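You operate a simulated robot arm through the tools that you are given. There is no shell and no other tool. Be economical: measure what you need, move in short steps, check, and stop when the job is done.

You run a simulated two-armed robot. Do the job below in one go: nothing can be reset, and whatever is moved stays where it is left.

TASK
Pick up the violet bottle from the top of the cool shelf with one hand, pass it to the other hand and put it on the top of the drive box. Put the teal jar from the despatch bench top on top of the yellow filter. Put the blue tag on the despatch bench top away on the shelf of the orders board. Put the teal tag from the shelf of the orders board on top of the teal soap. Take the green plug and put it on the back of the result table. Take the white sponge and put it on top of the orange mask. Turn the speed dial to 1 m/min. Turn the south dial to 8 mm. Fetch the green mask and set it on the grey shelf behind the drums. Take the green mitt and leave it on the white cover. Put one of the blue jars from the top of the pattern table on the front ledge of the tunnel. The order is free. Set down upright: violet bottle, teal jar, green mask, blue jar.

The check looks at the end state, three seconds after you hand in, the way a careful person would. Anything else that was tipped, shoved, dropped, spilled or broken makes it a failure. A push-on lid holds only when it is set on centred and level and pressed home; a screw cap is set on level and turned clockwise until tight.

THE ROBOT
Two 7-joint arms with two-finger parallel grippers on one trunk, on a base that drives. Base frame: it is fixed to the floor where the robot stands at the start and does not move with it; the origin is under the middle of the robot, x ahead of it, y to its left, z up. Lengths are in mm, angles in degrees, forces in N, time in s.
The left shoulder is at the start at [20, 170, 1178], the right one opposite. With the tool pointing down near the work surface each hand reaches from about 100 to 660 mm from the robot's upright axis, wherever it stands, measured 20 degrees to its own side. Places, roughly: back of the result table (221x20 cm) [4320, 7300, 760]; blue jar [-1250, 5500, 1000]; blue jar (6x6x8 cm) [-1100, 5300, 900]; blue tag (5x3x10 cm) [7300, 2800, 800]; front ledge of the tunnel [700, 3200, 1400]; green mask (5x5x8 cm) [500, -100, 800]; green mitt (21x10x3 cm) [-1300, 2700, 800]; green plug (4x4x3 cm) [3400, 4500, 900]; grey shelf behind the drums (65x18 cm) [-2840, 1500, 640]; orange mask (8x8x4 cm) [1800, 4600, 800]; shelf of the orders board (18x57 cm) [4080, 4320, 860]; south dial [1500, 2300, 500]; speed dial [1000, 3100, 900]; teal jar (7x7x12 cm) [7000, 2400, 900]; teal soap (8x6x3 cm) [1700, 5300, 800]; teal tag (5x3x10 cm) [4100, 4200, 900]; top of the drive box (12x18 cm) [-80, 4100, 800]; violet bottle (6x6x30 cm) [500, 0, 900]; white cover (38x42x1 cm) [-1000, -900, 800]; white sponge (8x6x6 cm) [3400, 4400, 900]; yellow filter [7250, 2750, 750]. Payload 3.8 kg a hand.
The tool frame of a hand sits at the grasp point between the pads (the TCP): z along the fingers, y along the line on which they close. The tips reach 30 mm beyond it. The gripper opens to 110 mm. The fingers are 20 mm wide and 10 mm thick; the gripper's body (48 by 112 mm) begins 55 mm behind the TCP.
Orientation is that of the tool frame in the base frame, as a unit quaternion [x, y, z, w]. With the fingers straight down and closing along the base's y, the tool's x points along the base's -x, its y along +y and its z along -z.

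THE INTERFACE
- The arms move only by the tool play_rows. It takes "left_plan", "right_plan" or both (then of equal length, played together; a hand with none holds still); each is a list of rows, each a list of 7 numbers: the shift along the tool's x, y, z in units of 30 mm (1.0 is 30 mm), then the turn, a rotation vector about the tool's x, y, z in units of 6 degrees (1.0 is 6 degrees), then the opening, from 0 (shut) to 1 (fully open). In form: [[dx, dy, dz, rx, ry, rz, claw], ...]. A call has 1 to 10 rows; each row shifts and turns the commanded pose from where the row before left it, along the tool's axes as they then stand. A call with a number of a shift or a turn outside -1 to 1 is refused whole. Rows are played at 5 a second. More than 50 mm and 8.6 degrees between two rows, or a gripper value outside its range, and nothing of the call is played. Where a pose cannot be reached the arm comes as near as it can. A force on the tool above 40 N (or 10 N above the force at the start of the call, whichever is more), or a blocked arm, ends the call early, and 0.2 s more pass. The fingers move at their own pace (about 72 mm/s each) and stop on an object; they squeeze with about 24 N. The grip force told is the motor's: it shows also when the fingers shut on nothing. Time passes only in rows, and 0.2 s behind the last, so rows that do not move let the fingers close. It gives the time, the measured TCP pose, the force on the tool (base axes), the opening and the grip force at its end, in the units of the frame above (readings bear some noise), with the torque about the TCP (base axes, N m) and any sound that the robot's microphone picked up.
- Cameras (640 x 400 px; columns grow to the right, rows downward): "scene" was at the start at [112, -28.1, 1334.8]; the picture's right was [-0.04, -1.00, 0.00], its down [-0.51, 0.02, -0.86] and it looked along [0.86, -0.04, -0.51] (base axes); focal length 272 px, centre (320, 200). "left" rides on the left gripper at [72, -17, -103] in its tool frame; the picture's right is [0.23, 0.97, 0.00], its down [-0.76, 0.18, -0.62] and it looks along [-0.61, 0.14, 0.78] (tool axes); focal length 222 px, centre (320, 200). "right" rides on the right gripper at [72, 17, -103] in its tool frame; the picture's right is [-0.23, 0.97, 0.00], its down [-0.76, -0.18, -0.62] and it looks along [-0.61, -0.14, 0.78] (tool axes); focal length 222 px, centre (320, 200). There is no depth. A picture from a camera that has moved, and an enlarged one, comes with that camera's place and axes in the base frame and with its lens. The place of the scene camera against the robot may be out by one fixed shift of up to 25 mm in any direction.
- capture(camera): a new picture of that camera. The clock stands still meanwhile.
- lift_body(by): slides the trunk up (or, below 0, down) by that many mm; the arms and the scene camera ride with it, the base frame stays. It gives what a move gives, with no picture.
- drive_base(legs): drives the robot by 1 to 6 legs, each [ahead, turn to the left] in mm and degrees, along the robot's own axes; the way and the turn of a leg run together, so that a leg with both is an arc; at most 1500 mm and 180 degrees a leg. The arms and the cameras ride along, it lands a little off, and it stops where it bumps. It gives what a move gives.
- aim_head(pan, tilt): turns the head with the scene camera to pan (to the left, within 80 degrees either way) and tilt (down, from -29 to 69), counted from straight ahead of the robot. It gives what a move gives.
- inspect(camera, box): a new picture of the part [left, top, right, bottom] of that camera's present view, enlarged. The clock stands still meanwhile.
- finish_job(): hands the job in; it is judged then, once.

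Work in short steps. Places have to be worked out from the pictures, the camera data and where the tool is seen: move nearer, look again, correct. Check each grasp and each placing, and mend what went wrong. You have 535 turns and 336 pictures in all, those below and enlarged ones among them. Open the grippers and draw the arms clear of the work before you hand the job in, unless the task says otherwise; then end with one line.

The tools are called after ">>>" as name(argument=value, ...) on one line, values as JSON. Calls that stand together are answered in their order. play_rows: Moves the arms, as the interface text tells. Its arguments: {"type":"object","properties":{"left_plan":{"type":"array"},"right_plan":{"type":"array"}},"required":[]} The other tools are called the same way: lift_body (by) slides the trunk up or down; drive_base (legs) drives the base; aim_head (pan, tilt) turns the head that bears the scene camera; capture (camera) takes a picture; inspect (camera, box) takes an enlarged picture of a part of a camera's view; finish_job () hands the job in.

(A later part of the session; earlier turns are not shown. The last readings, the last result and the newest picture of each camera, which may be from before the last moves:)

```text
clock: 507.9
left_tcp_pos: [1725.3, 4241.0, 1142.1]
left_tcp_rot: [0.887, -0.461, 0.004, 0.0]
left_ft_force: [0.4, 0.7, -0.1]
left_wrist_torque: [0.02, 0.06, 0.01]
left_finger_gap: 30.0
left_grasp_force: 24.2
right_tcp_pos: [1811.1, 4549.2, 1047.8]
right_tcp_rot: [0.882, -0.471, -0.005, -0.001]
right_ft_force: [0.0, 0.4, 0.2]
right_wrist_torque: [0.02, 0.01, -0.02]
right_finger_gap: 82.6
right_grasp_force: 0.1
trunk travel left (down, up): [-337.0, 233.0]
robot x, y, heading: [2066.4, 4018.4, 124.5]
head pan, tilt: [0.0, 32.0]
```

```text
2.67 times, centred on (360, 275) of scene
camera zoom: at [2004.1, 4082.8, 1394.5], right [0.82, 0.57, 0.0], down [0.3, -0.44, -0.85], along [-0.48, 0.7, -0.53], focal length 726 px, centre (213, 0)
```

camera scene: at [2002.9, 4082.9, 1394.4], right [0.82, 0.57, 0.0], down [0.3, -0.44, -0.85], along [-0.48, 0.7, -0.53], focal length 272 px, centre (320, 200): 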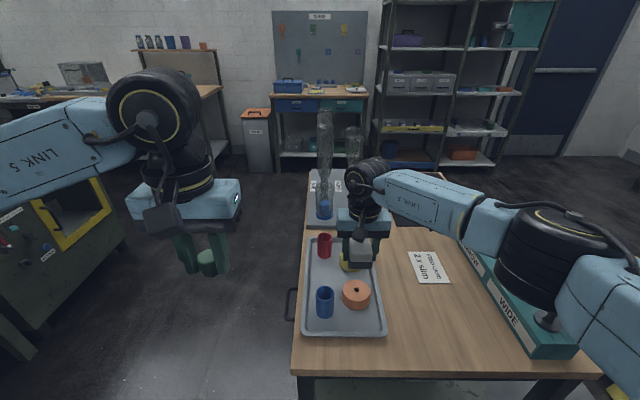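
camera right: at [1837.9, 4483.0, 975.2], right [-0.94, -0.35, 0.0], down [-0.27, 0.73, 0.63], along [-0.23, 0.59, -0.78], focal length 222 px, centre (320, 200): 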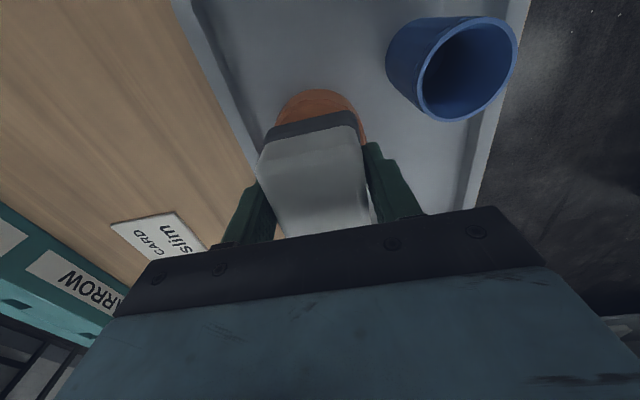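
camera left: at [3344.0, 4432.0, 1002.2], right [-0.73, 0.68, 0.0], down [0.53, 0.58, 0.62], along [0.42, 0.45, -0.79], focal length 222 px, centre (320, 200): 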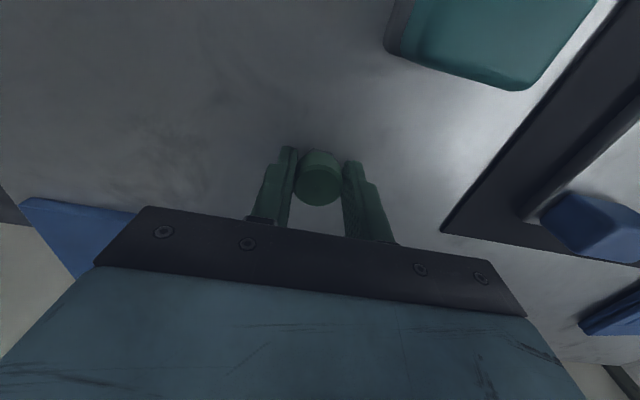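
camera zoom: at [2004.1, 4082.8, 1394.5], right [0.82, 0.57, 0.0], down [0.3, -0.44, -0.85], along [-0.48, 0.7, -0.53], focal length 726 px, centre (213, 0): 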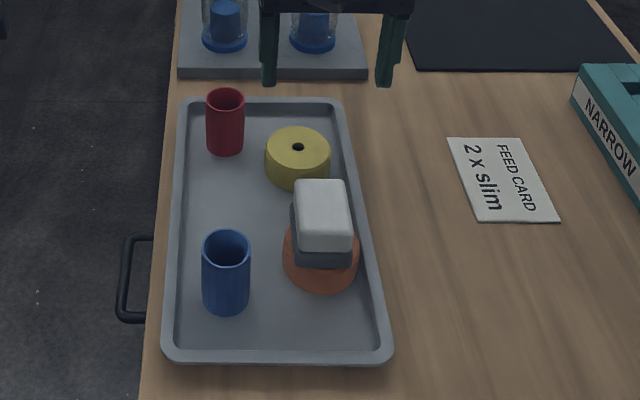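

The sponge rests on the ring. Next the plug goes to the result table: I tuck in the right arm and drive round by the tunnel aisle.

>>> play_rows(right_plan=[[0.8, -0.5, -0.7, 0, 0, 0, 0.6], [0.8, -0.5, -0.7, 0, 0, 0, 0.6], [0.8, -0.5, -0.7, 0, 0, 0, 0.6], [0.8, -0.5, 0, 0, 0, 0, 0.6], [0.8, -0.5, 0, 0, 0, 0, 0.6], [0.8, -0.3, 0, 0, 0, 0, 0.6]])

>>> drive_base(legs=[[-250, 0], [0, 90], [800, 0], [0, -91], [1200, 0], [1150, 0]])

>>> drive_base(legs=[[0, -90], [1300, 0], [1400, 0]])

>>> aim_head(pan=0, tilt=15)

>>> capture(camera="scene")

```text
clock: 509.3
left_tcp_pos: [1724.3, 4240.8, 1140.7]
left_tcp_rot: [0.887, -0.462, 0.003, 0.001]
left_ft_force: [0.3, 0.6, -1.6]
left_wrist_torque: [0.01, 0.05, -0.02]
left_finger_gap: 29.7
left_grasp_force: 24.1
right_tcp_pos: [1960.5, 4477.6, 1109.3]
right_tcp_rot: [0.882, -0.471, -0.005, -0.002]
right_ft_force: [0.2, 0.4, -0.3]
right_wrist_torque: [0.02, 0.0, 0.01]
right_finger_gap: 66.5
right_grasp_force: 0.0
trunk travel left (down, up): [-337.0, 233.0]
robot x, y, heading: [2069.0, 4014.3, 124.4]
head pan, tilt: [0.0, 32.0]
```

```text
clock: 533.7
left_tcp_pos: [-88.4, 5504.6, 1141.0]
left_tcp_rot: [0.882, -0.471, 0.004, 0.001]
left_ft_force: [-0.6, -0.7, -0.4]
left_wrist_torque: [-0.02, 0.05, -0.01]
left_finger_gap: 29.3
left_grasp_force: 24.0
right_tcp_pos: [151.7, 5735.8, 1109.1]
right_tcp_rot: [0.877, -0.481, -0.005, -0.002]
right_ft_force: [1.2, -0.2, 0.3]
right_wrist_torque: [0.02, -0.01, 0.0]
right_finger_gap: 66.3
right_grasp_force: 0.1
trunk travel left (down, up): [-337.0, 233.0]
robot x, y, heading: [250.1, 5274.5, 123.2]
head pan, tilt: [0.0, 32.0]
```

```text
clock: 550.7
left_tcp_pos: [2769.3, 7051.6, 1141.9]
left_tcp_rot: [-0.28, 0.96, -0.002, -0.003]
left_ft_force: [-0.7, -0.1, 0.4]
left_wrist_torque: [-0.01, 0.01, 0.0]
left_finger_gap: 29.5
left_grasp_force: 24.5
right_tcp_pos: [2995.6, 6806.2, 1107.7]
right_tcp_rot: [-0.271, 0.963, 0.002, 0.005]
right_ft_force: [-0.3, 0.2, -0.3]
right_wrist_torque: [-0.02, 0.01, 0.02]
right_finger_gap: 66.0
right_grasp_force: 0.0
trunk travel left (down, up): [-337.0, 233.0]
robot x, y, heading: [2531.4, 6720.5, 32.2]
head pan, tilt: [0.0, 32.0]
```

```text
clock: 551.5
left_tcp_pos: [2770.1, 7051.0, 1141.2]
left_tcp_rot: [-0.282, 0.959, -0.002, -0.003]
left_ft_force: [0.3, 0.2, -0.3]
left_wrist_torque: [-0.02, -0.02, -0.02]
left_finger_gap: 29.4
left_grasp_force: 23.6
right_tcp_pos: [2996.3, 6805.6, 1107.6]
right_tcp_rot: [-0.271, 0.963, 0.003, 0.006]
right_ft_force: [0.2, -0.1, -0.6]
right_wrist_torque: [0.02, 0.0, 0.04]
right_finger_gap: 65.9
right_grasp_force: 0.0
trunk travel left (down, up): [-337.0, 233.0]
robot x, y, heading: [2530.2, 6722.2, 32.3]
head pan, tilt: [0.0, 15.0]
```

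```text
196 pictures are left
camera scene: at [2627.8, 6757.6, 1421.8], right [0.53, -0.85, 0.0], down [-0.22, -0.14, -0.97], along [0.82, 0.51, -0.26], focal length 272 px, centre (320, 200)
```

scene: 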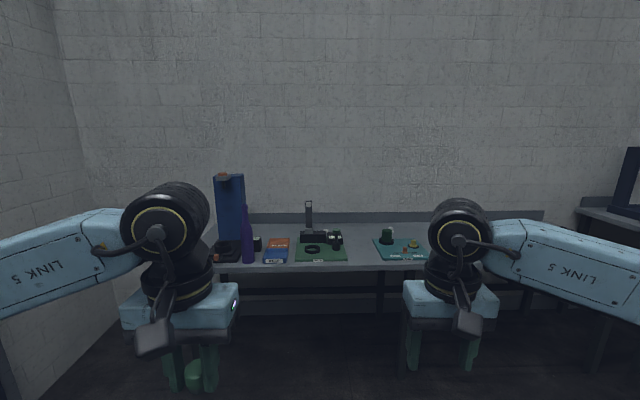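

The result table is ahead. I drive up near it and look at its back strip.

>>> drive_base(legs=[[0, -15], [850, 0], [0, 16]])

>>> aim_head(pan=0, tilt=30)

>>> capture(camera="scene")

```text
clock: 557.8
left_tcp_pos: [3560.2, 7306.6, 1141.8]
left_tcp_rot: [-0.292, 0.956, -0.003, -0.004]
left_ft_force: [0.2, 0.5, -1.0]
left_wrist_torque: [0.02, -0.02, 0.01]
left_finger_gap: 29.2
left_grasp_force: 23.4
right_tcp_pos: [3790.7, 7066.9, 1108.5]
right_tcp_rot: [-0.282, 0.959, 0.002, 0.005]
right_ft_force: [0.5, 0.8, 0.8]
right_wrist_torque: [-0.01, 0.0, 0.0]
right_finger_gap: 65.9
right_grasp_force: 0.0
trunk travel left (down, up): [-337.0, 233.0]
robot x, y, heading: [3325.8, 6968.4, 33.6]
head pan, tilt: [0.0, 15.0]
```

```text
clock: 558.5
left_tcp_pos: [3559.3, 7305.8, 1141.5]
left_tcp_rot: [-0.293, 0.956, -0.002, -0.004]
left_ft_force: [0.2, 0.1, 0.7]
left_wrist_torque: [-0.02, -0.01, 0.0]
left_finger_gap: 29.2
left_grasp_force: 23.2
right_tcp_pos: [3791.7, 7066.2, 1107.8]
right_tcp_rot: [-0.282, 0.959, 0.003, 0.005]
right_ft_force: [0.1, -0.6, -0.4]
right_wrist_torque: [0.0, 0.0, -0.01]
right_finger_gap: 66.0
right_grasp_force: 0.1
trunk travel left (down, up): [-337.0, 233.0]
robot x, y, heading: [3329.4, 6971.0, 33.7]
head pan, tilt: [0.0, 30.0]
```

```text
195 pictures are left
camera scene: at [3422.2, 7007.2, 1397.7], right [0.55, -0.83, 0.0], down [-0.42, -0.27, -0.87], along [0.72, 0.48, -0.5], focal length 272 px, centre (320, 200)
```

scene: 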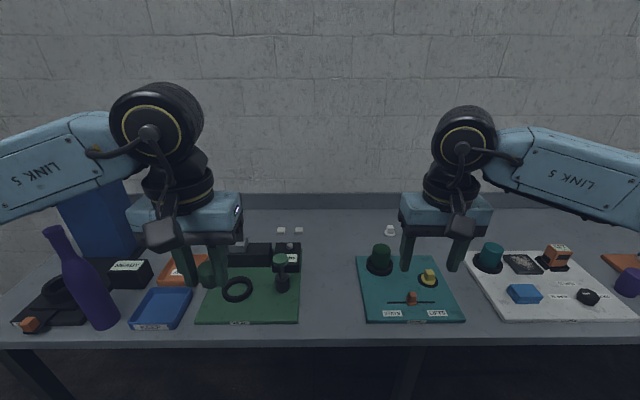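

The back strip between the small white pieces is free near a≈3860. I shift right 270 mm and close up to the table.

>>> drive_base(legs=[[0, -90], [270, 0], [0, 90], [225, 0]])

>>> aim_head(pan=5, tilt=35)

>>> capture(camera="scene")

```text
clock: 569.4
left_tcp_pos: [3916.4, 7189.7, 1140.5]
left_tcp_rot: [-0.276, 0.961, -0.002, -0.004]
left_ft_force: [0.8, -0.4, -1.0]
left_wrist_torque: [0.01, 0.04, -0.01]
left_finger_gap: 29.3
left_grasp_force: 23.5
right_tcp_pos: [4139.8, 6941.6, 1107.2]
right_tcp_rot: [-0.267, 0.964, 0.002, 0.004]
right_ft_force: [0.1, 0.6, 0.1]
right_wrist_torque: [-0.03, 0.02, -0.02]
right_finger_gap: 65.9
right_grasp_force: 0.0
trunk travel left (down, up): [-337.0, 233.0]
robot x, y, heading: [3674.4, 6861.4, 31.5]
head pan, tilt: [0.0, 30.0]
```

```text
clock: 570.0
left_tcp_pos: [3914.7, 7190.1, 1141.3]
left_tcp_rot: [-0.277, 0.961, -0.002, -0.004]
left_ft_force: [0.2, -0.7, -1.1]
left_wrist_torque: [0.02, 0.01, 0.02]
left_finger_gap: 29.3
left_grasp_force: 23.9
right_tcp_pos: [4137.7, 6941.6, 1108.1]
right_tcp_rot: [-0.267, 0.964, 0.002, 0.005]
right_ft_force: [-0.3, -0.1, 0.0]
right_wrist_torque: [0.01, 0.02, 0.02]
right_finger_gap: 65.9
right_grasp_force: 0.0
trunk travel left (down, up): [-337.0, 233.0]
robot x, y, heading: [3676.4, 6861.5, 31.5]
head pan, tilt: [5.0, 35.0]
```

```text
194 pictures are left
camera scene: at [3761.9, 6899.8, 1389.9], right [0.59, -0.8, 0.0], down [-0.46, -0.34, -0.82], along [0.66, 0.49, -0.57], focal length 272 px, centre (320, 200)
```

scene: 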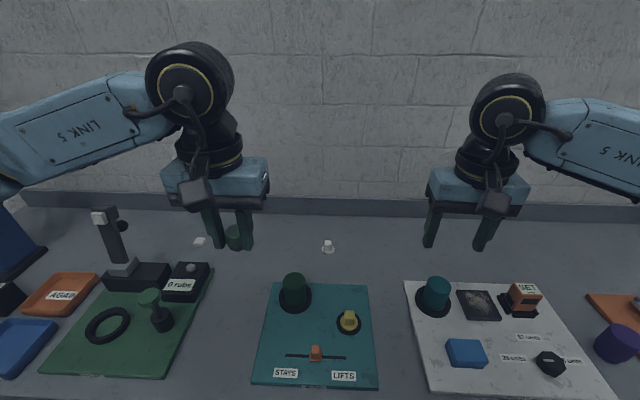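

The target spot is far (about 740 mm), so I extend the left hand and pitch it forward 30° for reach.

>>> play_rows(left_plan=[[-1, 0.1, 0.4, 0, 0, 0, 0], [-1, 0.1, 0.4, 0, 0, 0, 0], [-1, 0.1, 0.4, 0, 0, 0, 0], [-1, 0.1, 0.4, 0, 0, 0, 0], [-1, 0.1, 0.4, 0, 0, 0, 0], [-1, 0.1, 0.4, 0, -1, 0, 0], [0, 0.1, 0, 0, -1, 0, 0], [0, 0.1, 0, 0, -1, 0, 0], [0, 0.1, 0, 0, -1, 0, 0], [0, 0.1, 0, 0, -1, 0, 0]])

>>> play_rows(left_plan=[[-0.4, 0, 1, 0, 0, 0, 0], [-0.4, 0, 1, 0, 0, 0, 0], [-0.3, 0, 1, 0, 0, 0, 0], [-0.3, 0, 1, 0, 0, 0, 0], [-0.3, 0, 1, 0, 0, 0, 0]])

>>> capture(camera="scene")

>>> capture(camera="left")

```text
clock: 572.2
left_tcp_pos: [4050.2, 7309.9, 1068.5]
left_tcp_rot: [-0.267, 0.929, 0.071, 0.247]
left_ft_force: [-0.1, -0.6, -0.4]
left_wrist_torque: [0.0, 0.03, 0.01]
left_finger_gap: 29.3
left_grasp_force: 24.0
right_tcp_pos: [4138.6, 6942.2, 1107.9]
right_tcp_rot: [-0.266, 0.964, 0.002, 0.005]
right_ft_force: [-0.1, -0.1, 0.3]
right_wrist_torque: [0.02, -0.01, -0.02]
right_finger_gap: 66.0
right_grasp_force: 0.0
trunk travel left (down, up): [-337.0, 233.0]
robot x, y, heading: [3673.6, 6860.4, 31.6]
head pan, tilt: [5.0, 35.0]
```

```text
clock: 573.5
left_tcp_pos: [4151.7, 7371.6, 961.9]
left_tcp_rot: [-0.268, 0.929, 0.07, 0.246]
left_ft_force: [0.7, -1.0, -0.8]
left_wrist_torque: [0.02, -0.01, 0.02]
left_finger_gap: 29.3
left_grasp_force: 24.4
right_tcp_pos: [4138.8, 6942.0, 1107.7]
right_tcp_rot: [-0.265, 0.964, 0.003, 0.004]
right_ft_force: [0.1, -0.4, -0.8]
right_wrist_torque: [0.01, 0.01, 0.01]
right_finger_gap: 66.1
right_grasp_force: 0.1
trunk travel left (down, up): [-337.0, 233.0]
robot x, y, heading: [3668.1, 6863.4, 31.4]
head pan, tilt: [5.0, 35.0]
```

```text
193 pictures are left
camera scene: at [3762.9, 6899.9, 1389.7], right [0.59, -0.8, 0.0], down [-0.46, -0.34, -0.82], along [0.66, 0.49, -0.57], focal length 272 px, centre (320, 200)
```

scene: 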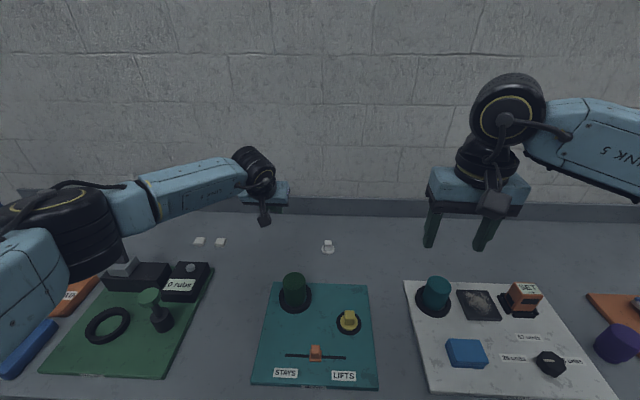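

```text
192 pictures are left
camera left: at [4064.4, 7297.1, 1016.3], right [-0.69, 0.72, -0.11], down [0.2, 0.34, 0.92], along [0.7, 0.61, -0.38], focal length 222 px, centre (320, 200)
```

left: 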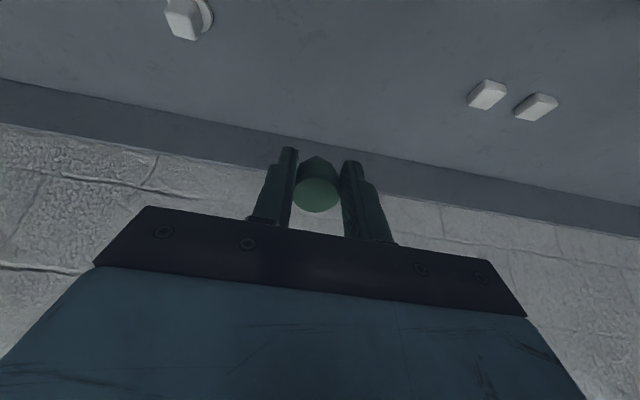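

Hand is over the back strip, between the pieces. I go down and a little forward.

>>> play_rows(left_plan=[[0.28, 0, 1, 0, 0, 0, 0], [0.28, 0, 1, 0, 0, 0, 0], [0.28, 0, 1, 0, 0, 0, 0], [0.28, 0, 1, 0, 0, 0, 0], [0.28, 0, 0.7, 0, 0, 0, 0]])

>>> capture(camera="left")

>>> capture(camera="scene")

```text
clock: 574.6
left_tcp_pos: [4166.4, 7380.2, 852.5]
left_tcp_rot: [-0.267, 0.929, 0.07, 0.245]
left_ft_force: [-0.1, 1.0, -1.0]
left_wrist_torque: [0.0, 0.01, 0.0]
left_finger_gap: 29.3
left_grasp_force: 23.7
left hand out of reach, approached as far as the arm can: row 4, 5
right_tcp_pos: [4138.5, 6940.3, 1108.3]
right_tcp_rot: [-0.266, 0.964, 0.002, 0.005]
right_ft_force: [0.5, 0.9, -0.4]
right_wrist_torque: [0.01, 0.02, -0.01]
right_finger_gap: 65.7
right_grasp_force: 0.0
trunk travel left (down, up): [-337.0, 233.0]
robot x, y, heading: [3673.0, 6864.9, 31.5]
head pan, tilt: [5.0, 35.0]
```

```text
191 pictures are left
camera left: at [4078.0, 7305.3, 906.6], right [-0.68, 0.72, -0.11], down [0.2, 0.34, 0.92], along [0.7, 0.61, -0.38], focal length 222 px, centre (320, 200)
```

left: 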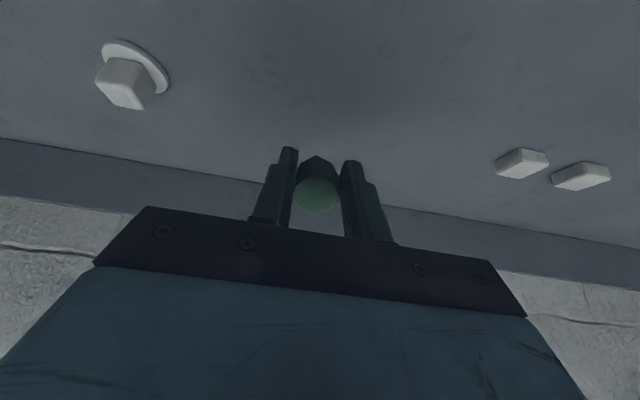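

```text
190 pictures are left
camera scene: at [3762.4, 6899.9, 1389.8], right [0.59, -0.8, 0.0], down [-0.46, -0.34, -0.82], along [0.66, 0.49, -0.57], focal length 272 px, centre (320, 200)
```

scene: 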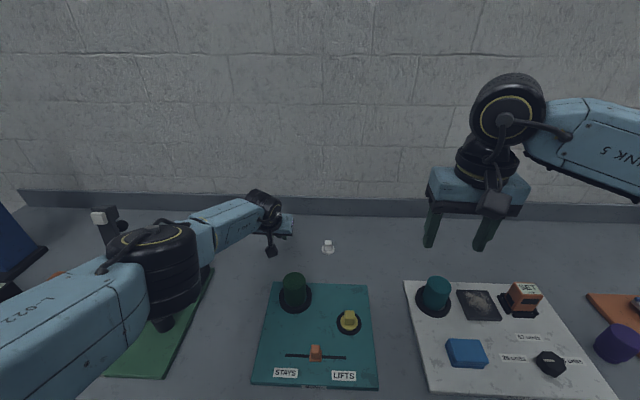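

Reach limit; the plug's base is about 50 mm above the table. I lower the trunk in steps.

>>> lift_body(by=-35)

>>> capture(camera="left")

```text
clock: 575.4
left_tcp_pos: [4165.8, 7380.5, 817.4]
left_tcp_rot: [-0.268, 0.929, 0.07, 0.246]
left_ft_force: [-0.1, -0.2, -0.9]
left_wrist_torque: [0.05, 0.03, 0.02]
left_finger_gap: 29.4
left_grasp_force: 24.1
right_tcp_pos: [4138.7, 6941.0, 1073.4]
right_tcp_rot: [-0.267, 0.964, 0.002, 0.004]
right_ft_force: [0.1, -0.2, -0.1]
right_wrist_torque: [0.0, 0.01, 0.0]
right_finger_gap: 65.8
right_grasp_force: 0.1
trunk travel left (down, up): [-302.0, 268.0]
robot x, y, heading: [3671.4, 6861.2, 32.0]
head pan, tilt: [5.0, 35.0]
```

```text
189 pictures are left
camera left: at [4077.8, 7305.3, 872.0], right [-0.69, 0.72, -0.11], down [0.2, 0.34, 0.92], along [0.7, 0.61, -0.38], focal length 222 px, centre (320, 200)
```

left: 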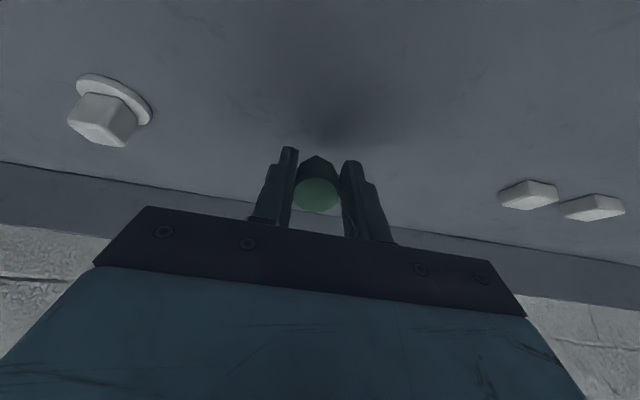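

I push it some 40 mm further back first.

>>> play_rows(left_plan=[[-0.58, 0, 0.33, 0, 0, 0, 0], [-0.58, 0, 0.33, 0, 0, 0, 0], [0, 0, 0, 0, 0, 0, 0]])

```text
clock: 576.2
left_tcp_pos: [4165.2, 7380.3, 818.8]
left_tcp_rot: [-0.267, 0.929, 0.07, 0.246]
left_ft_force: [0.5, -0.3, -0.7]
left_wrist_torque: [0.01, -0.01, -0.01]
left_finger_gap: 29.7
left_grasp_force: 24.2
left hand out of reach, approached as far as the arm can: row 1, 2
right_tcp_pos: [4137.8, 6940.7, 1073.1]
right_tcp_rot: [-0.267, 0.964, 0.002, 0.006]
right_ft_force: [-0.3, 0.0, 0.4]
right_wrist_torque: [-0.02, 0.03, -0.01]
right_finger_gap: 65.9
right_grasp_force: 0.0
trunk travel left (down, up): [-302.0, 268.0]
robot x, y, heading: [3671.1, 6860.4, 31.6]
head pan, tilt: [5.0, 35.0]
```

Fully extended, so I drive the base 40 mm forward.

>>> drive_base(legs=[[40, 0]])

>>> lift_body(by=-10)

```text
clock: 577.1
left_tcp_pos: [4200.5, 7403.2, 816.9]
left_tcp_rot: [-0.267, 0.929, 0.069, 0.245]
left_ft_force: [0.7, 0.2, -1.0]
left_wrist_torque: [0.01, 0.0, 0.0]
left_finger_gap: 29.5
left_grasp_force: 23.9
right_tcp_pos: [4173.1, 6962.9, 1072.7]
right_tcp_rot: [-0.267, 0.964, 0.002, 0.004]
right_ft_force: [-0.2, 0.4, -0.1]
right_wrist_torque: [0.01, 0.02, 0.03]
right_finger_gap: 66.2
right_grasp_force: 0.1
trunk travel left (down, up): [-302.0, 268.0]
robot x, y, heading: [3705.9, 6886.7, 31.7]
head pan, tilt: [5.0, 35.0]
```

```text
clock: 577.7
left_tcp_pos: [4198.6, 7400.7, 809.0]
left_tcp_rot: [-0.267, 0.929, 0.069, 0.246]
left_ft_force: [-0.6, 0.4, 0.5]
left_wrist_torque: [-0.01, 0.0, 0.0]
left_finger_gap: 29.4
left_grasp_force: 24.2
right_tcp_pos: [4171.9, 6961.5, 1062.6]
right_tcp_rot: [-0.266, 0.964, 0.002, 0.005]
right_ft_force: [0.2, 0.2, 0.4]
right_wrist_torque: [-0.01, 0.02, -0.01]
right_finger_gap: 66.0
right_grasp_force: 0.1
trunk travel left (down, up): [-292.0, 278.0]
robot x, y, heading: [3706.6, 6883.6, 31.6]
head pan, tilt: [5.0, 35.0]
```

>>> lift_body(by=-5)

>>> lift_body(by=-4)

```text
clock: 578.2
left_tcp_pos: [4200.3, 7402.8, 804.4]
left_tcp_rot: [-0.268, 0.929, 0.071, 0.246]
left_ft_force: [-0.7, -1.0, -0.5]
left_wrist_torque: [0.0, 0.0, -0.01]
left_finger_gap: 29.1
left_grasp_force: 24.1
right_tcp_pos: [4171.8, 6963.0, 1058.8]
right_tcp_rot: [-0.266, 0.964, 0.003, 0.004]
right_ft_force: [-0.2, 0.4, -0.7]
right_wrist_torque: [-0.02, 0.02, 0.01]
right_finger_gap: 66.1
right_grasp_force: 0.1
trunk travel left (down, up): [-287.0, 283.0]
robot x, y, heading: [3704.6, 6879.7, 31.7]
head pan, tilt: [5.0, 35.0]
```

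```text
clock: 578.8
left_tcp_pos: [4200.0, 7402.7, 800.6]
left_tcp_rot: [-0.268, 0.929, 0.07, 0.246]
left_ft_force: [-0.5, 0.0, -0.1]
left_wrist_torque: [0.0, 0.03, 0.0]
left_finger_gap: 29.3
left_grasp_force: 23.6
right_tcp_pos: [4171.9, 6962.9, 1054.5]
right_tcp_rot: [-0.266, 0.964, 0.002, 0.005]
right_ft_force: [0.0, -0.9, 0.3]
right_wrist_torque: [0.0, 0.04, 0.01]
right_finger_gap: 65.9
right_grasp_force: 0.2
trunk travel left (down, up): [-283.0, 287.0]
robot x, y, heading: [3707.2, 6882.8, 31.7]
head pan, tilt: [5.0, 35.0]
```

>>> lift_body(by=-6)

>>> lift_body(by=-5)

>>> capture(camera="left")

```text
clock: 579.3
left_tcp_pos: [4200.7, 7402.4, 794.1]
left_tcp_rot: [-0.268, 0.929, 0.071, 0.246]
left_ft_force: [-0.4, 1.4, 2.6]
left_wrist_torque: [0.05, -0.04, -0.01]
left_finger_gap: 29.0
left_grasp_force: 24.1
right_tcp_pos: [4172.6, 6963.0, 1049.2]
right_tcp_rot: [-0.266, 0.964, 0.002, 0.005]
right_ft_force: [-0.5, 0.2, -0.1]
right_wrist_torque: [0.02, 0.01, 0.01]
right_finger_gap: 66.1
right_grasp_force: 0.1
trunk travel left (down, up): [-277.0, 293.0]
robot x, y, heading: [3706.9, 6879.0, 31.4]
head pan, tilt: [5.0, 35.0]
```

```text
clock: 579.9
left_tcp_pos: [4200.6, 7402.3, 791.7]
left_tcp_rot: [-0.267, 0.928, 0.071, 0.249]
left_ft_force: [-0.6, 0.6, 20.5]
left_wrist_torque: [0.2, -0.29, 0.05]
left_finger_gap: 29.9
left_grasp_force: 23.9
right_tcp_pos: [4170.6, 6961.7, 1044.5]
right_tcp_rot: [-0.266, 0.964, 0.002, 0.006]
right_ft_force: [-0.5, -0.7, -0.3]
right_wrist_torque: [-0.01, 0.0, 0.03]
right_finger_gap: 65.9
right_grasp_force: 0.1
trunk travel left (down, up): [-272.0, 298.0]
robot x, y, heading: [3706.7, 6883.0, 31.6]
head pan, tilt: [5.0, 35.0]
```

```text
188 pictures are left
camera left: at [4112.1, 7326.6, 845.7], right [-0.68, 0.72, -0.12], down [0.2, 0.34, 0.92], along [0.7, 0.61, -0.37], focal length 222 px, centre (320, 200)
```

left: 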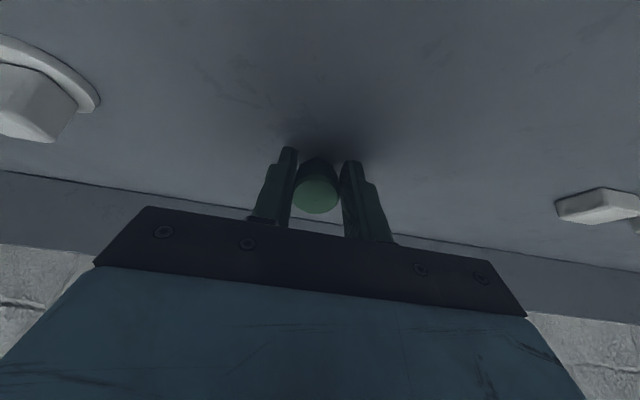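

Contact. I release and withdraw along the finger direction.

>>> play_rows(left_plan=[[0, 0, -0.05, 0, 0, 0, 0], [0, 0, 0, 0, 0, 0, 0.45], [0, 0, 0, 0, 0, 0, 0.6], [0, 0, -0.5, 0, 0, 0, 0.6], [0, 0, -1, 0, 0, 0, 0.6], [0, 0, -1, 0, 0, 0, 0.6], [0, 0, -1, 0, 0, 0, 0.6], [0, 0, -1, 0, 0, 0, 0.6]])

>>> capture(camera="left")

```text
clock: 581.7
left_tcp_pos: [4142.4, 7365.7, 907.1]
left_tcp_rot: [-0.269, 0.929, 0.07, 0.245]
left_ft_force: [0.7, -0.7, 0.1]
left_wrist_torque: [-0.02, -0.01, 0.01]
left_finger_gap: 66.1
left_grasp_force: 0.1
right_tcp_pos: [4172.4, 6962.0, 1042.6]
right_tcp_rot: [-0.266, 0.964, 0.003, 0.005]
right_ft_force: [0.4, 0.5, -0.1]
right_wrist_torque: [-0.01, -0.01, 0.0]
right_finger_gap: 66.0
right_grasp_force: 0.2
trunk travel left (down, up): [-272.0, 298.0]
robot x, y, heading: [3705.6, 6878.5, 31.7]
head pan, tilt: [5.0, 35.0]
```

```text
187 pictures are left
camera left: at [4053.9, 7291.7, 961.7], right [-0.69, 0.72, -0.11], down [0.2, 0.34, 0.92], along [0.7, 0.61, -0.38], focal length 222 px, centre (320, 200)
```

left: 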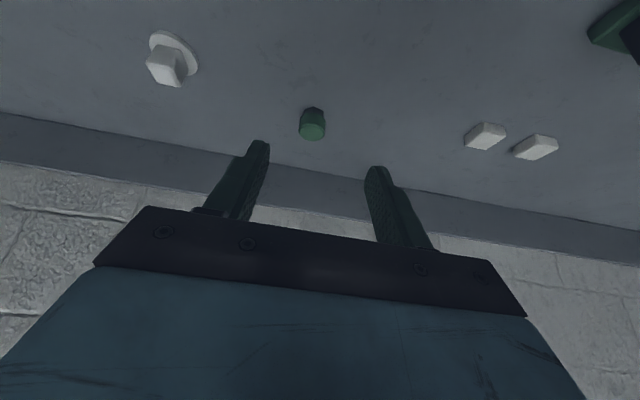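

The plug stands on the back strip. I fold the left arm back, back off and head along towards the orders board and despatch bench.

>>> play_rows(left_plan=[[0.3, 0, -1, 0, 0, 0, 0.6], [0.5, 0, -1, 0, 1, 0, 0.6], [0.7, 0, -0.8, 0, 1, 0, 0.6], [0.8, 0, -0.5, 0, 1, 0, 0.6], [1, 0, -0.3, 0, 1, 0, 0.6], [1, 0, -0.3, 0, 1, 0, 0.6], [1, 0, 0, 0, 0, 0, 0.6], [1, 0, 0, 0, 0, 0, 0.6], [1, 0, 0, 0, 0, 0, 0.6], [1, 0, 0, 0, 0, 0, 0.6]])

>>> lift_body(by=60)

>>> drive_base(legs=[[-380, 0], [0, -88], [1300, 0]])

>>> aim_head(pan=-25, tilt=15)

>>> capture(camera="scene")

>>> aim_head(pan=15, tilt=15)

>>> capture(camera="scene")

```text
clock: 583.9
left_tcp_pos: [3895.5, 7209.8, 977.8]
left_tcp_rot: [-0.278, 0.961, -0.002, -0.003]
left_ft_force: [-0.1, -0.1, 0.3]
left_wrist_torque: [0.0, -0.03, 0.02]
left_finger_gap: 66.1
left_grasp_force: 0.0
right_tcp_pos: [4172.0, 6962.3, 1043.8]
right_tcp_rot: [-0.267, 0.964, 0.001, 0.004]
right_ft_force: [-0.4, -0.1, 0.1]
right_wrist_torque: [0.0, 0.01, 0.0]
right_finger_gap: 65.9
right_grasp_force: 0.0
trunk travel left (down, up): [-272.0, 298.0]
robot x, y, heading: [3704.3, 6883.5, 31.5]
head pan, tilt: [5.0, 35.0]
```

```text
clock: 584.9
left_tcp_pos: [3896.1, 7210.1, 1038.1]
left_tcp_rot: [-0.277, 0.961, -0.002, -0.003]
left_ft_force: [-0.3, -0.2, -0.2]
left_wrist_torque: [0.02, 0.02, -0.01]
left_finger_gap: 66.1
left_grasp_force: 0.0
right_tcp_pos: [4173.6, 6962.3, 1103.6]
right_tcp_rot: [-0.267, 0.964, 0.003, 0.005]
right_ft_force: [0.9, -0.1, -0.7]
right_wrist_torque: [0.02, -0.03, 0.02]
right_finger_gap: 66.3
right_grasp_force: 0.1
trunk travel left (down, up): [-332.0, 238.0]
robot x, y, heading: [3705.8, 6878.5, 31.5]
head pan, tilt: [5.0, 35.0]
```

```text
clock: 597.1
left_tcp_pos: [4426.9, 5417.2, 1038.5]
left_tcp_rot: [0.472, 0.882, 0.001, -0.003]
left_ft_force: [0.3, -0.6, -0.5]
left_wrist_torque: [-0.02, -0.01, 0.01]
left_finger_gap: 66.3
left_grasp_force: 0.0
right_tcp_pos: [4185.8, 5136.1, 1102.8]
right_tcp_rot: [0.482, 0.876, -0.001, 0.005]
right_ft_force: [-0.2, 0.4, -0.1]
right_wrist_torque: [0.0, 0.01, 0.02]
right_finger_gap: 66.1
right_grasp_force: 0.0
trunk travel left (down, up): [-332.0, 238.0]
robot x, y, heading: [4092.6, 5598.5, -57.0]
head pan, tilt: [5.0, 35.0]
```

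```text
clock: 598.1
left_tcp_pos: [4426.5, 5417.9, 1037.7]
left_tcp_rot: [0.472, 0.882, 0.001, -0.003]
left_ft_force: [0.4, -0.7, -0.8]
left_wrist_torque: [0.0, 0.01, 0.04]
left_finger_gap: 66.0
left_grasp_force: 0.1
right_tcp_pos: [4186.6, 5134.3, 1103.5]
right_tcp_rot: [0.482, 0.876, -0.002, 0.005]
right_ft_force: [0.4, -0.4, -0.4]
right_wrist_torque: [-0.02, 0.0, 0.02]
right_finger_gap: 66.2
right_grasp_force: 0.1
trunk travel left (down, up): [-332.0, 238.0]
robot x, y, heading: [4093.4, 5599.2, -57.3]
head pan, tilt: [-25.0, 15.0]
```

```text
186 pictures are left
camera scene: at [4118.5, 5464.7, 1416.8], right [-0.99, -0.14, 0.0], down [-0.04, 0.26, -0.97], along [0.14, -0.96, -0.26], focal length 272 px, centre (320, 200)
```

scene: 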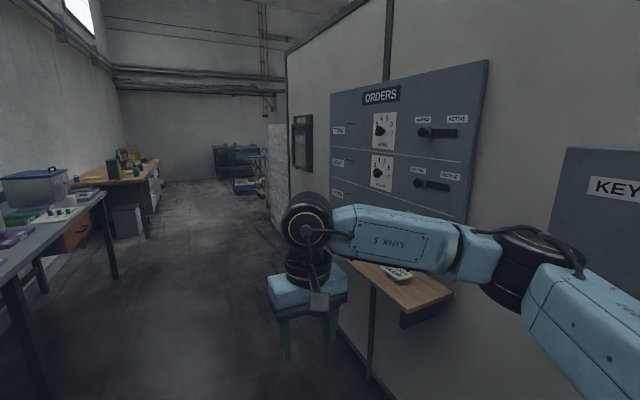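

```text
clock: 599.1
left_tcp_pos: [4426.5, 5417.3, 1037.4]
left_tcp_rot: [0.472, 0.882, 0.0, -0.004]
left_ft_force: [-0.3, -0.8, 0.7]
left_wrist_torque: [0.01, 0.01, 0.02]
left_finger_gap: 65.8
left_grasp_force: 0.0
right_tcp_pos: [4186.6, 5135.5, 1103.5]
right_tcp_rot: [0.482, 0.876, -0.002, 0.004]
right_ft_force: [-0.8, 1.0, -0.6]
right_wrist_torque: [-0.02, 0.02, 0.01]
right_finger_gap: 66.2
right_grasp_force: 0.1
trunk travel left (down, up): [-332.0, 238.0]
robot x, y, heading: [4094.0, 5601.5, -56.9]
head pan, tilt: [15.0, 15.0]
```

```text
185 pictures are left
camera scene: at [4174.8, 5494.7, 1416.8], right [-0.67, -0.74, 0.0], down [-0.19, 0.17, -0.97], along [0.72, -0.65, -0.26], focal length 272 px, centre (320, 200)
```

scene: 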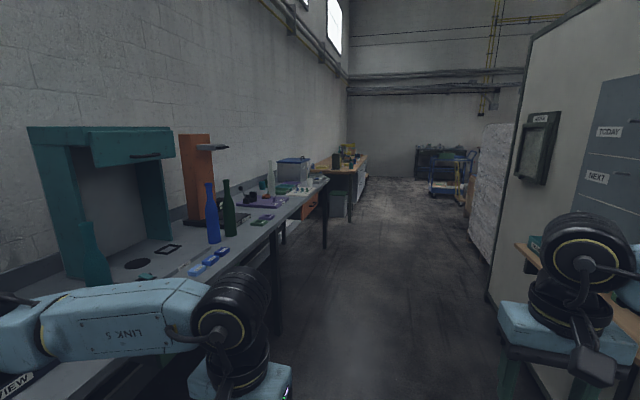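

The orders board with its wooden shelf is on the right; the despatch bench is further along on the left. I go on to the despatch bench.

>>> drive_base(legs=[[1500, 0], [1500, 0], [700, 0], [0, 60]])

>>> aim_head(pan=0, tilt=22)

>>> capture(camera="scene")

```text
clock: 619.8
left_tcp_pos: [6478.0, 2680.1, 1036.7]
left_tcp_rot: [-0.024, 1.0, -0.001, -0.004]
left_ft_force: [0.2, 0.9, 0.4]
left_wrist_torque: [0.01, 0.01, -0.01]
left_finger_gap: 66.1
left_grasp_force: 0.1
right_tcp_pos: [6598.8, 2329.4, 1103.9]
right_tcp_rot: [-0.012, 1.0, 0.001, 0.006]
right_ft_force: [-0.1, 0.3, 0.0]
right_wrist_torque: [-0.01, 0.0, 0.0]
right_finger_gap: 66.0
right_grasp_force: 0.0
trunk travel left (down, up): [-332.0, 238.0]
robot x, y, heading: [6150.5, 2487.5, 1.9]
head pan, tilt: [15.0, 15.0]
```

```text
clock: 620.6
left_tcp_pos: [6479.7, 2680.1, 1038.9]
left_tcp_rot: [-0.023, 1.0, 0.0, -0.003]
left_ft_force: [0.5, 0.4, -0.7]
left_wrist_torque: [0.02, 0.0, 0.0]
left_finger_gap: 66.0
left_grasp_force: 0.0
right_tcp_pos: [6596.8, 2328.3, 1103.0]
right_tcp_rot: [-0.013, 1.0, 0.001, 0.005]
right_ft_force: [0.3, 0.2, -0.2]
right_wrist_torque: [-0.01, -0.04, 0.01]
right_finger_gap: 65.7
right_grasp_force: 0.1
trunk travel left (down, up): [-332.0, 238.0]
robot x, y, heading: [6151.9, 2487.5, 2.0]
head pan, tilt: [0.0, 22.0]
```

```text
184 pictures are left
camera scene: at [6266.8, 2467.8, 1405.5], right [0.04, -1.0, 0.0], down [-0.37, -0.01, -0.93], along [0.93, 0.03, -0.37], focal length 272 px, centre (320, 200)
```

scene: 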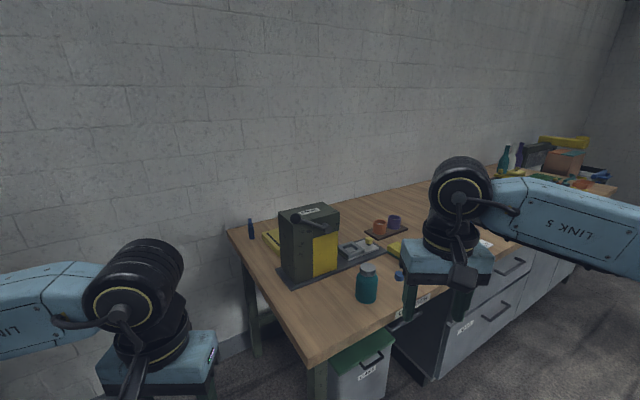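

>>> inspect(camera="scene", box=[220, 190, 420, 330])

```text
2.86 times, centred on (320, 260) of scene
camera zoom: at [6266.8, 2467.8, 1405.5], right [0.04, -1.0, 0.0], down [-0.37, -0.01, -0.93], along [0.93, 0.03, -0.37], focal length 778 px, centre (320, 29)
```

zoom: 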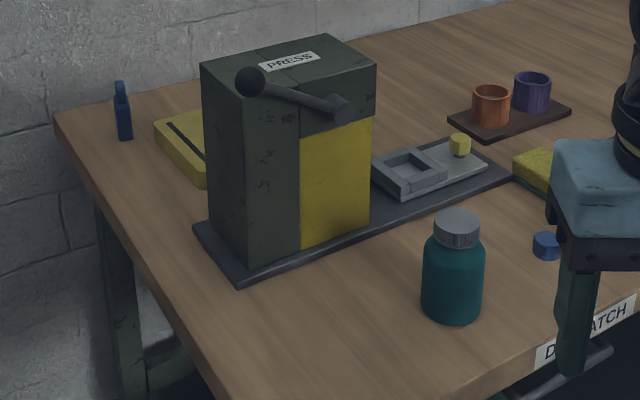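

I look to the left of the bench to see if I can stand at its end.

>>> aim_head(pan=50, tilt=30)

>>> capture(camera="scene")

```text
clock: 621.7
left_tcp_pos: [6479.0, 2679.4, 1038.0]
left_tcp_rot: [-0.024, 1.0, -0.001, -0.004]
left_ft_force: [0.6, 0.8, -0.4]
left_wrist_torque: [0.03, 0.02, 0.0]
left_finger_gap: 66.0
left_grasp_force: 0.1
right_tcp_pos: [6597.3, 2328.6, 1103.5]
right_tcp_rot: [-0.012, 1.0, 0.0, 0.004]
right_ft_force: [0.1, 0.3, -0.2]
right_wrist_torque: [0.01, 0.0, 0.01]
right_finger_gap: 66.1
right_grasp_force: 0.0
trunk travel left (down, up): [-332.0, 238.0]
robot x, y, heading: [6154.4, 2491.3, 1.9]
head pan, tilt: [50.0, 30.0]
```

```text
182 pictures are left
camera scene: at [6229.8, 2535.7, 1392.6], right [0.79, -0.62, 0.0], down [-0.31, -0.39, -0.87], along [0.53, 0.68, -0.5], focal length 272 px, centre (320, 200)
```

scene: 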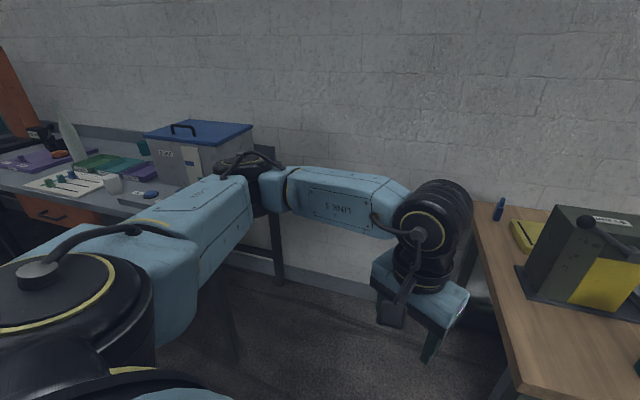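

There is a gap of about 0.95 m between the grey table and the bench end. I raise the trunk for clearance, drive into the gap and turn toward the bench corner.

>>> lift_body(by=150)

>>> drive_base(legs=[[0, 31.5], [690, 0], [0, -50]])

>>> aim_head(pan=0, tilt=38)

>>> capture(camera="scene")

```text
clock: 623.5
left_tcp_pos: [6479.9, 2679.4, 1187.8]
left_tcp_rot: [-0.024, 1.0, -0.001, -0.003]
left_ft_force: [0.0, 0.0, 0.4]
left_wrist_torque: [0.0, -0.02, -0.02]
left_finger_gap: 66.0
left_grasp_force: 0.0
right_tcp_pos: [6596.8, 2329.4, 1253.2]
right_tcp_rot: [-0.012, 1.0, 0.001, 0.006]
right_ft_force: [0.6, -0.7, 0.7]
right_wrist_torque: [0.0, 0.01, -0.01]
right_finger_gap: 65.8
right_grasp_force: 0.1
trunk travel left (down, up): [-482.0, 88.0]
robot x, y, heading: [6152.0, 2486.1, 2.0]
head pan, tilt: [50.0, 30.0]
```

```text
clock: 631.0
left_tcp_pos: [7086.5, 2952.2, 1188.6]
left_tcp_rot: [0.131, 0.991, -0.001, -0.004]
left_ft_force: [0.6, 0.0, -0.4]
left_wrist_torque: [-0.01, -0.01, -0.02]
left_finger_gap: 65.9
left_grasp_force: 0.1
right_tcp_pos: [7093.1, 2581.7, 1252.4]
right_tcp_rot: [0.142, 0.99, 0.0, 0.005]
right_ft_force: [0.3, 0.1, -0.5]
right_wrist_torque: [-0.01, -0.02, 0.0]
right_finger_gap: 65.9
right_grasp_force: 0.1
trunk travel left (down, up): [-482.0, 88.0]
robot x, y, heading: [6713.7, 2870.8, -16.0]
head pan, tilt: [50.0, 30.0]
```

```text
clock: 632.2
left_tcp_pos: [7086.8, 2952.7, 1187.9]
left_tcp_rot: [0.131, 0.991, 0.0, -0.003]
left_ft_force: [0.5, -0.2, -0.6]
left_wrist_torque: [-0.02, 0.04, -0.02]
left_finger_gap: 65.9
left_grasp_force: 0.0
right_tcp_pos: [7093.0, 2582.9, 1253.2]
right_tcp_rot: [0.142, 0.99, 0.0, 0.005]
right_ft_force: [0.0, -0.7, 0.7]
right_wrist_torque: [0.0, 0.01, -0.03]
right_finger_gap: 66.1
right_grasp_force: 0.0
trunk travel left (down, up): [-482.0, 88.0]
robot x, y, heading: [6716.2, 2865.0, -15.4]
head pan, tilt: [0.0, 38.0]
```

```text
181 pictures are left
camera scene: at [6820.6, 2816.0, 1530.3], right [-0.27, -0.96, 0.0], down [-0.59, 0.17, -0.79], along [0.76, -0.21, -0.62], focal length 272 px, centre (320, 200)
```

scene: 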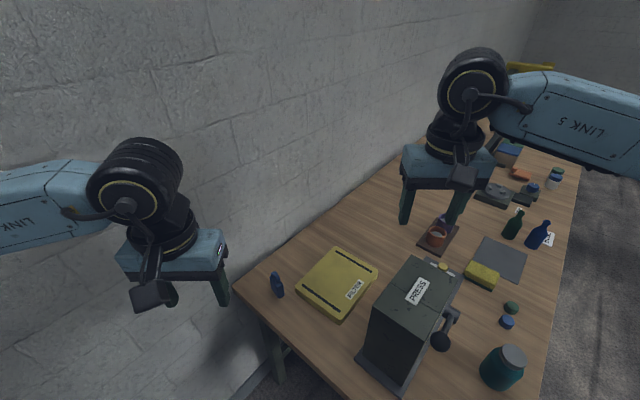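

Clear view of filter, tag, press and jar. I move the right hand above the jar, well over the press.

>>> play_rows(right_plan=[[0.233, -0.91, 0, 0, 0, 0, 1], [0.233, -0.91, 0, 0, 0, 0, 1], [0.233, -0.91, 0, 0, 0, 0, 1], [0.233, -0.91, 0, 0, 0, 0, 1], [0.233, -0.91, 0, 0, 0, 0, 1], [0.233, -0.91, 0, 0, 0, 0, 1], [0.233, -0.91, 0, 0, 0, 0, 1], [0.233, -0.91, 0, 0, 0, 0, 1], [0.233, -0.91, 0, 0, 0, 0, 1], [0.233, -0.91, 0, 0, 0, 0, 1]])

>>> capture(camera="right")

```text
clock: 634.4
left_tcp_pos: [7086.8, 2951.6, 1187.6]
left_tcp_rot: [0.13, 0.991, 0.0, -0.004]
left_ft_force: [0.1, -0.2, 0.1]
left_wrist_torque: [0.02, -0.01, -0.01]
left_finger_gap: 65.9
left_grasp_force: 0.1
right_tcp_pos: [6949.3, 2340.3, 1251.7]
right_tcp_rot: [0.141, 0.99, 0.0, 0.005]
right_ft_force: [0.4, -0.3, 0.0]
right_wrist_torque: [-0.01, -0.04, -0.03]
right_finger_gap: 110.0
right_grasp_force: 0.0
trunk travel left (down, up): [-482.0, 88.0]
robot x, y, heading: [6713.4, 2870.4, -15.7]
head pan, tilt: [0.0, 38.0]
```

```text
180 pictures are left
camera right: at [6883.8, 2376.9, 1354.4], right [0.49, 0.87, 0.0], down [0.67, -0.38, 0.63], along [0.55, -0.31, -0.78], focal length 222 px, centre (320, 200)
```

right: 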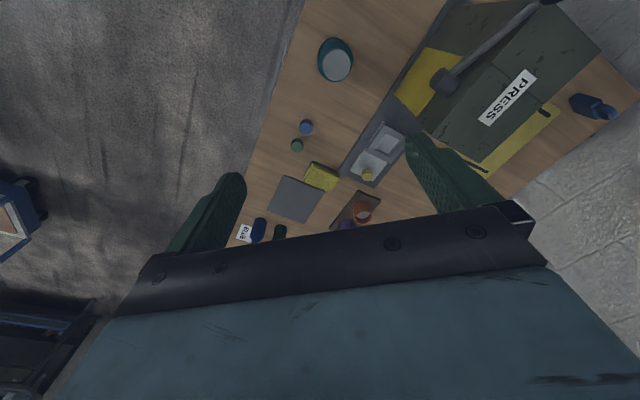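

Jar lid centre at about (6953, 2373). The press lever's ball is close on one side, so I turn the hand 60° to keep the fingers clear of it.

>>> play_rows(right_plan=[[-0.2, 0.9, 0, 0, 0, 1, 1], [0, 0, 0, 0, 0, 1, 1], [0, 0, 0, 0, 0, 1, 1], [0, 0, 0, 0, 0, 1, 1], [0, 0, 0, 0, 0, 1, 1], [0, 0, 0, 0, 0, 1, 1], [0, 0, 0, 0, 0, 1, 1], [0, 0, 0, 0, 0, 1, 1], [0, 0, 0, 0, 0, 1, 1], [0, 0, 0, 0, 0, 1, 1]])

>>> capture(camera="right")

```text
clock: 636.6
left_tcp_pos: [7085.7, 2952.0, 1187.6]
left_tcp_rot: [0.131, 0.991, 0.0, -0.004]
left_ft_force: [0.9, -0.8, 1.1]
left_wrist_torque: [-0.01, -0.02, 0.0]
left_finger_gap: 65.9
left_grasp_force: 0.1
right_tcp_pos: [6963.3, 2364.3, 1251.1]
right_tcp_rot: [0.619, 0.786, 0.003, 0.005]
right_ft_force: [0.2, -0.3, -0.6]
right_wrist_torque: [-0.02, 0.0, -0.01]
right_finger_gap: 110.0
right_grasp_force: 0.1
trunk travel left (down, up): [-482.0, 88.0]
robot x, y, heading: [6716.1, 2867.3, -15.5]
head pan, tilt: [0.0, 38.0]
```

```text
179 pictures are left
camera right: at [6961.3, 2439.1, 1354.5], right [1.0, 0.01, 0.01], down [0.0, -0.78, 0.62], along [0.01, -0.62, -0.78], focal length 222 px, centre (320, 200)
```

right: 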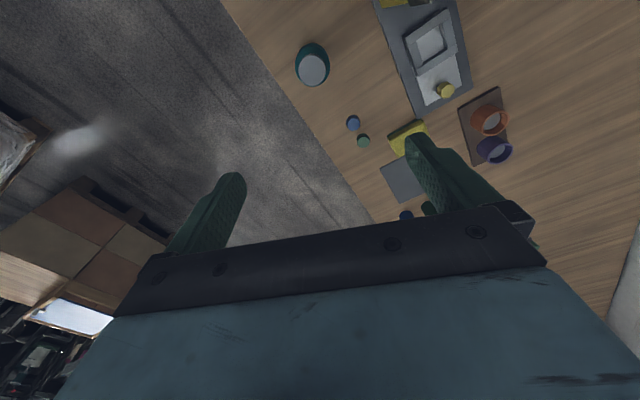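

Two views agree: lid top at (6954, 2375, 916). I descend to just above it.

>>> play_rows(right_plan=[[0.42, -0.33, 1, 0, 0, 0, 1], [0, 0, 1, 0, 0, 0, 1], [0, 0, 1, 0, 0, 0, 1], [0, 0, 1, 0, 0, 0, 1], [0, 0, 1, 0, 0, 0, 1], [0, 0, 1, 0, 0, 0, 1], [0, 0, 1, 0, 0, 0, 1], [0, 0, 1, 0, 0, 0, 1], [0, 0, 1, 0, 0, 0, 1]])

>>> capture(camera="right")

>>> aim_head(pan=-25, tilt=45)

>>> capture(camera="scene")

```text
clock: 638.6
left_tcp_pos: [7086.3, 2952.6, 1188.1]
left_tcp_rot: [0.131, 0.991, 0.0, -0.004]
left_ft_force: [0.0, -0.1, -0.3]
left_wrist_torque: [-0.01, 0.0, -0.01]
left_finger_gap: 65.9
left_grasp_force: 0.1
right_tcp_pos: [6952.2, 2372.7, 981.5]
right_tcp_rot: [0.617, 0.787, 0.003, 0.004]
right_ft_force: [-0.6, 0.2, 0.0]
right_wrist_torque: [-0.02, 0.03, -0.05]
right_finger_gap: 109.6
right_grasp_force: 0.0
trunk travel left (down, up): [-482.0, 88.0]
robot x, y, heading: [6711.6, 2867.4, -15.6]
head pan, tilt: [0.0, 38.0]
```

```text
178 pictures are left
camera right: at [6950.0, 2448.4, 1083.8], right [1.0, 0.01, 0.01], down [0.0, -0.78, 0.62], along [0.02, -0.62, -0.78], focal length 222 px, centre (320, 200)
```

right: 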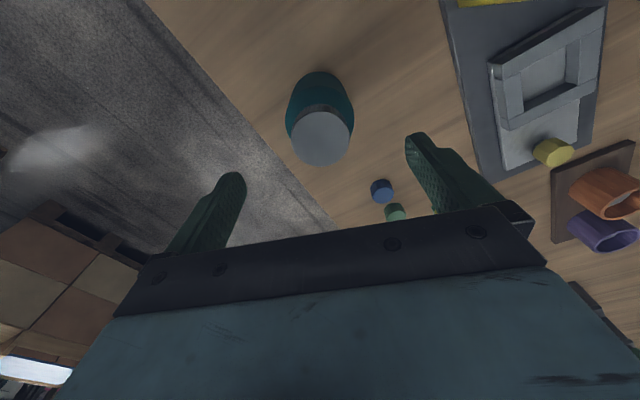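

```text
clock: 639.5
left_tcp_pos: [7085.7, 2952.3, 1187.6]
left_tcp_rot: [0.131, 0.991, 0.0, -0.003]
left_ft_force: [1.0, -0.2, -0.2]
left_wrist_torque: [-0.01, -0.03, 0.02]
left_finger_gap: 65.9
left_grasp_force: 0.1
right_tcp_pos: [6951.4, 2373.9, 982.4]
right_tcp_rot: [0.617, 0.787, 0.004, 0.004]
right_ft_force: [0.0, 0.1, 0.2]
right_wrist_torque: [-0.01, 0.0, -0.03]
right_finger_gap: 110.0
right_grasp_force: 0.0
trunk travel left (down, up): [-482.0, 88.0]
robot x, y, heading: [6714.9, 2868.7, -15.5]
head pan, tilt: [-25.0, 45.0]
```

```text
177 pictures are left
camera scene: at [6799.2, 2786.3, 1520.0], right [-0.65, -0.76, 0.0], down [-0.54, 0.46, -0.71], along [0.54, -0.46, -0.71], focal length 272 px, centre (320, 200)
```

scene: 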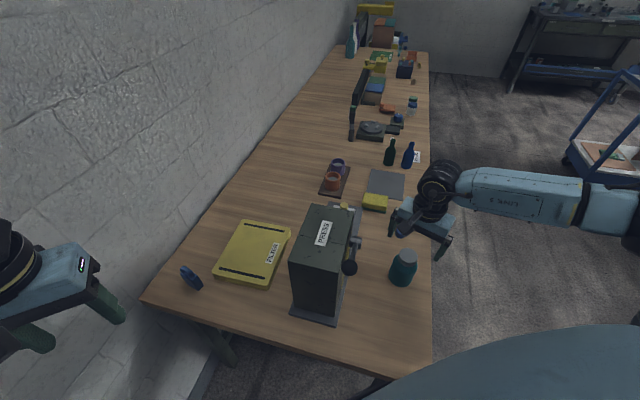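

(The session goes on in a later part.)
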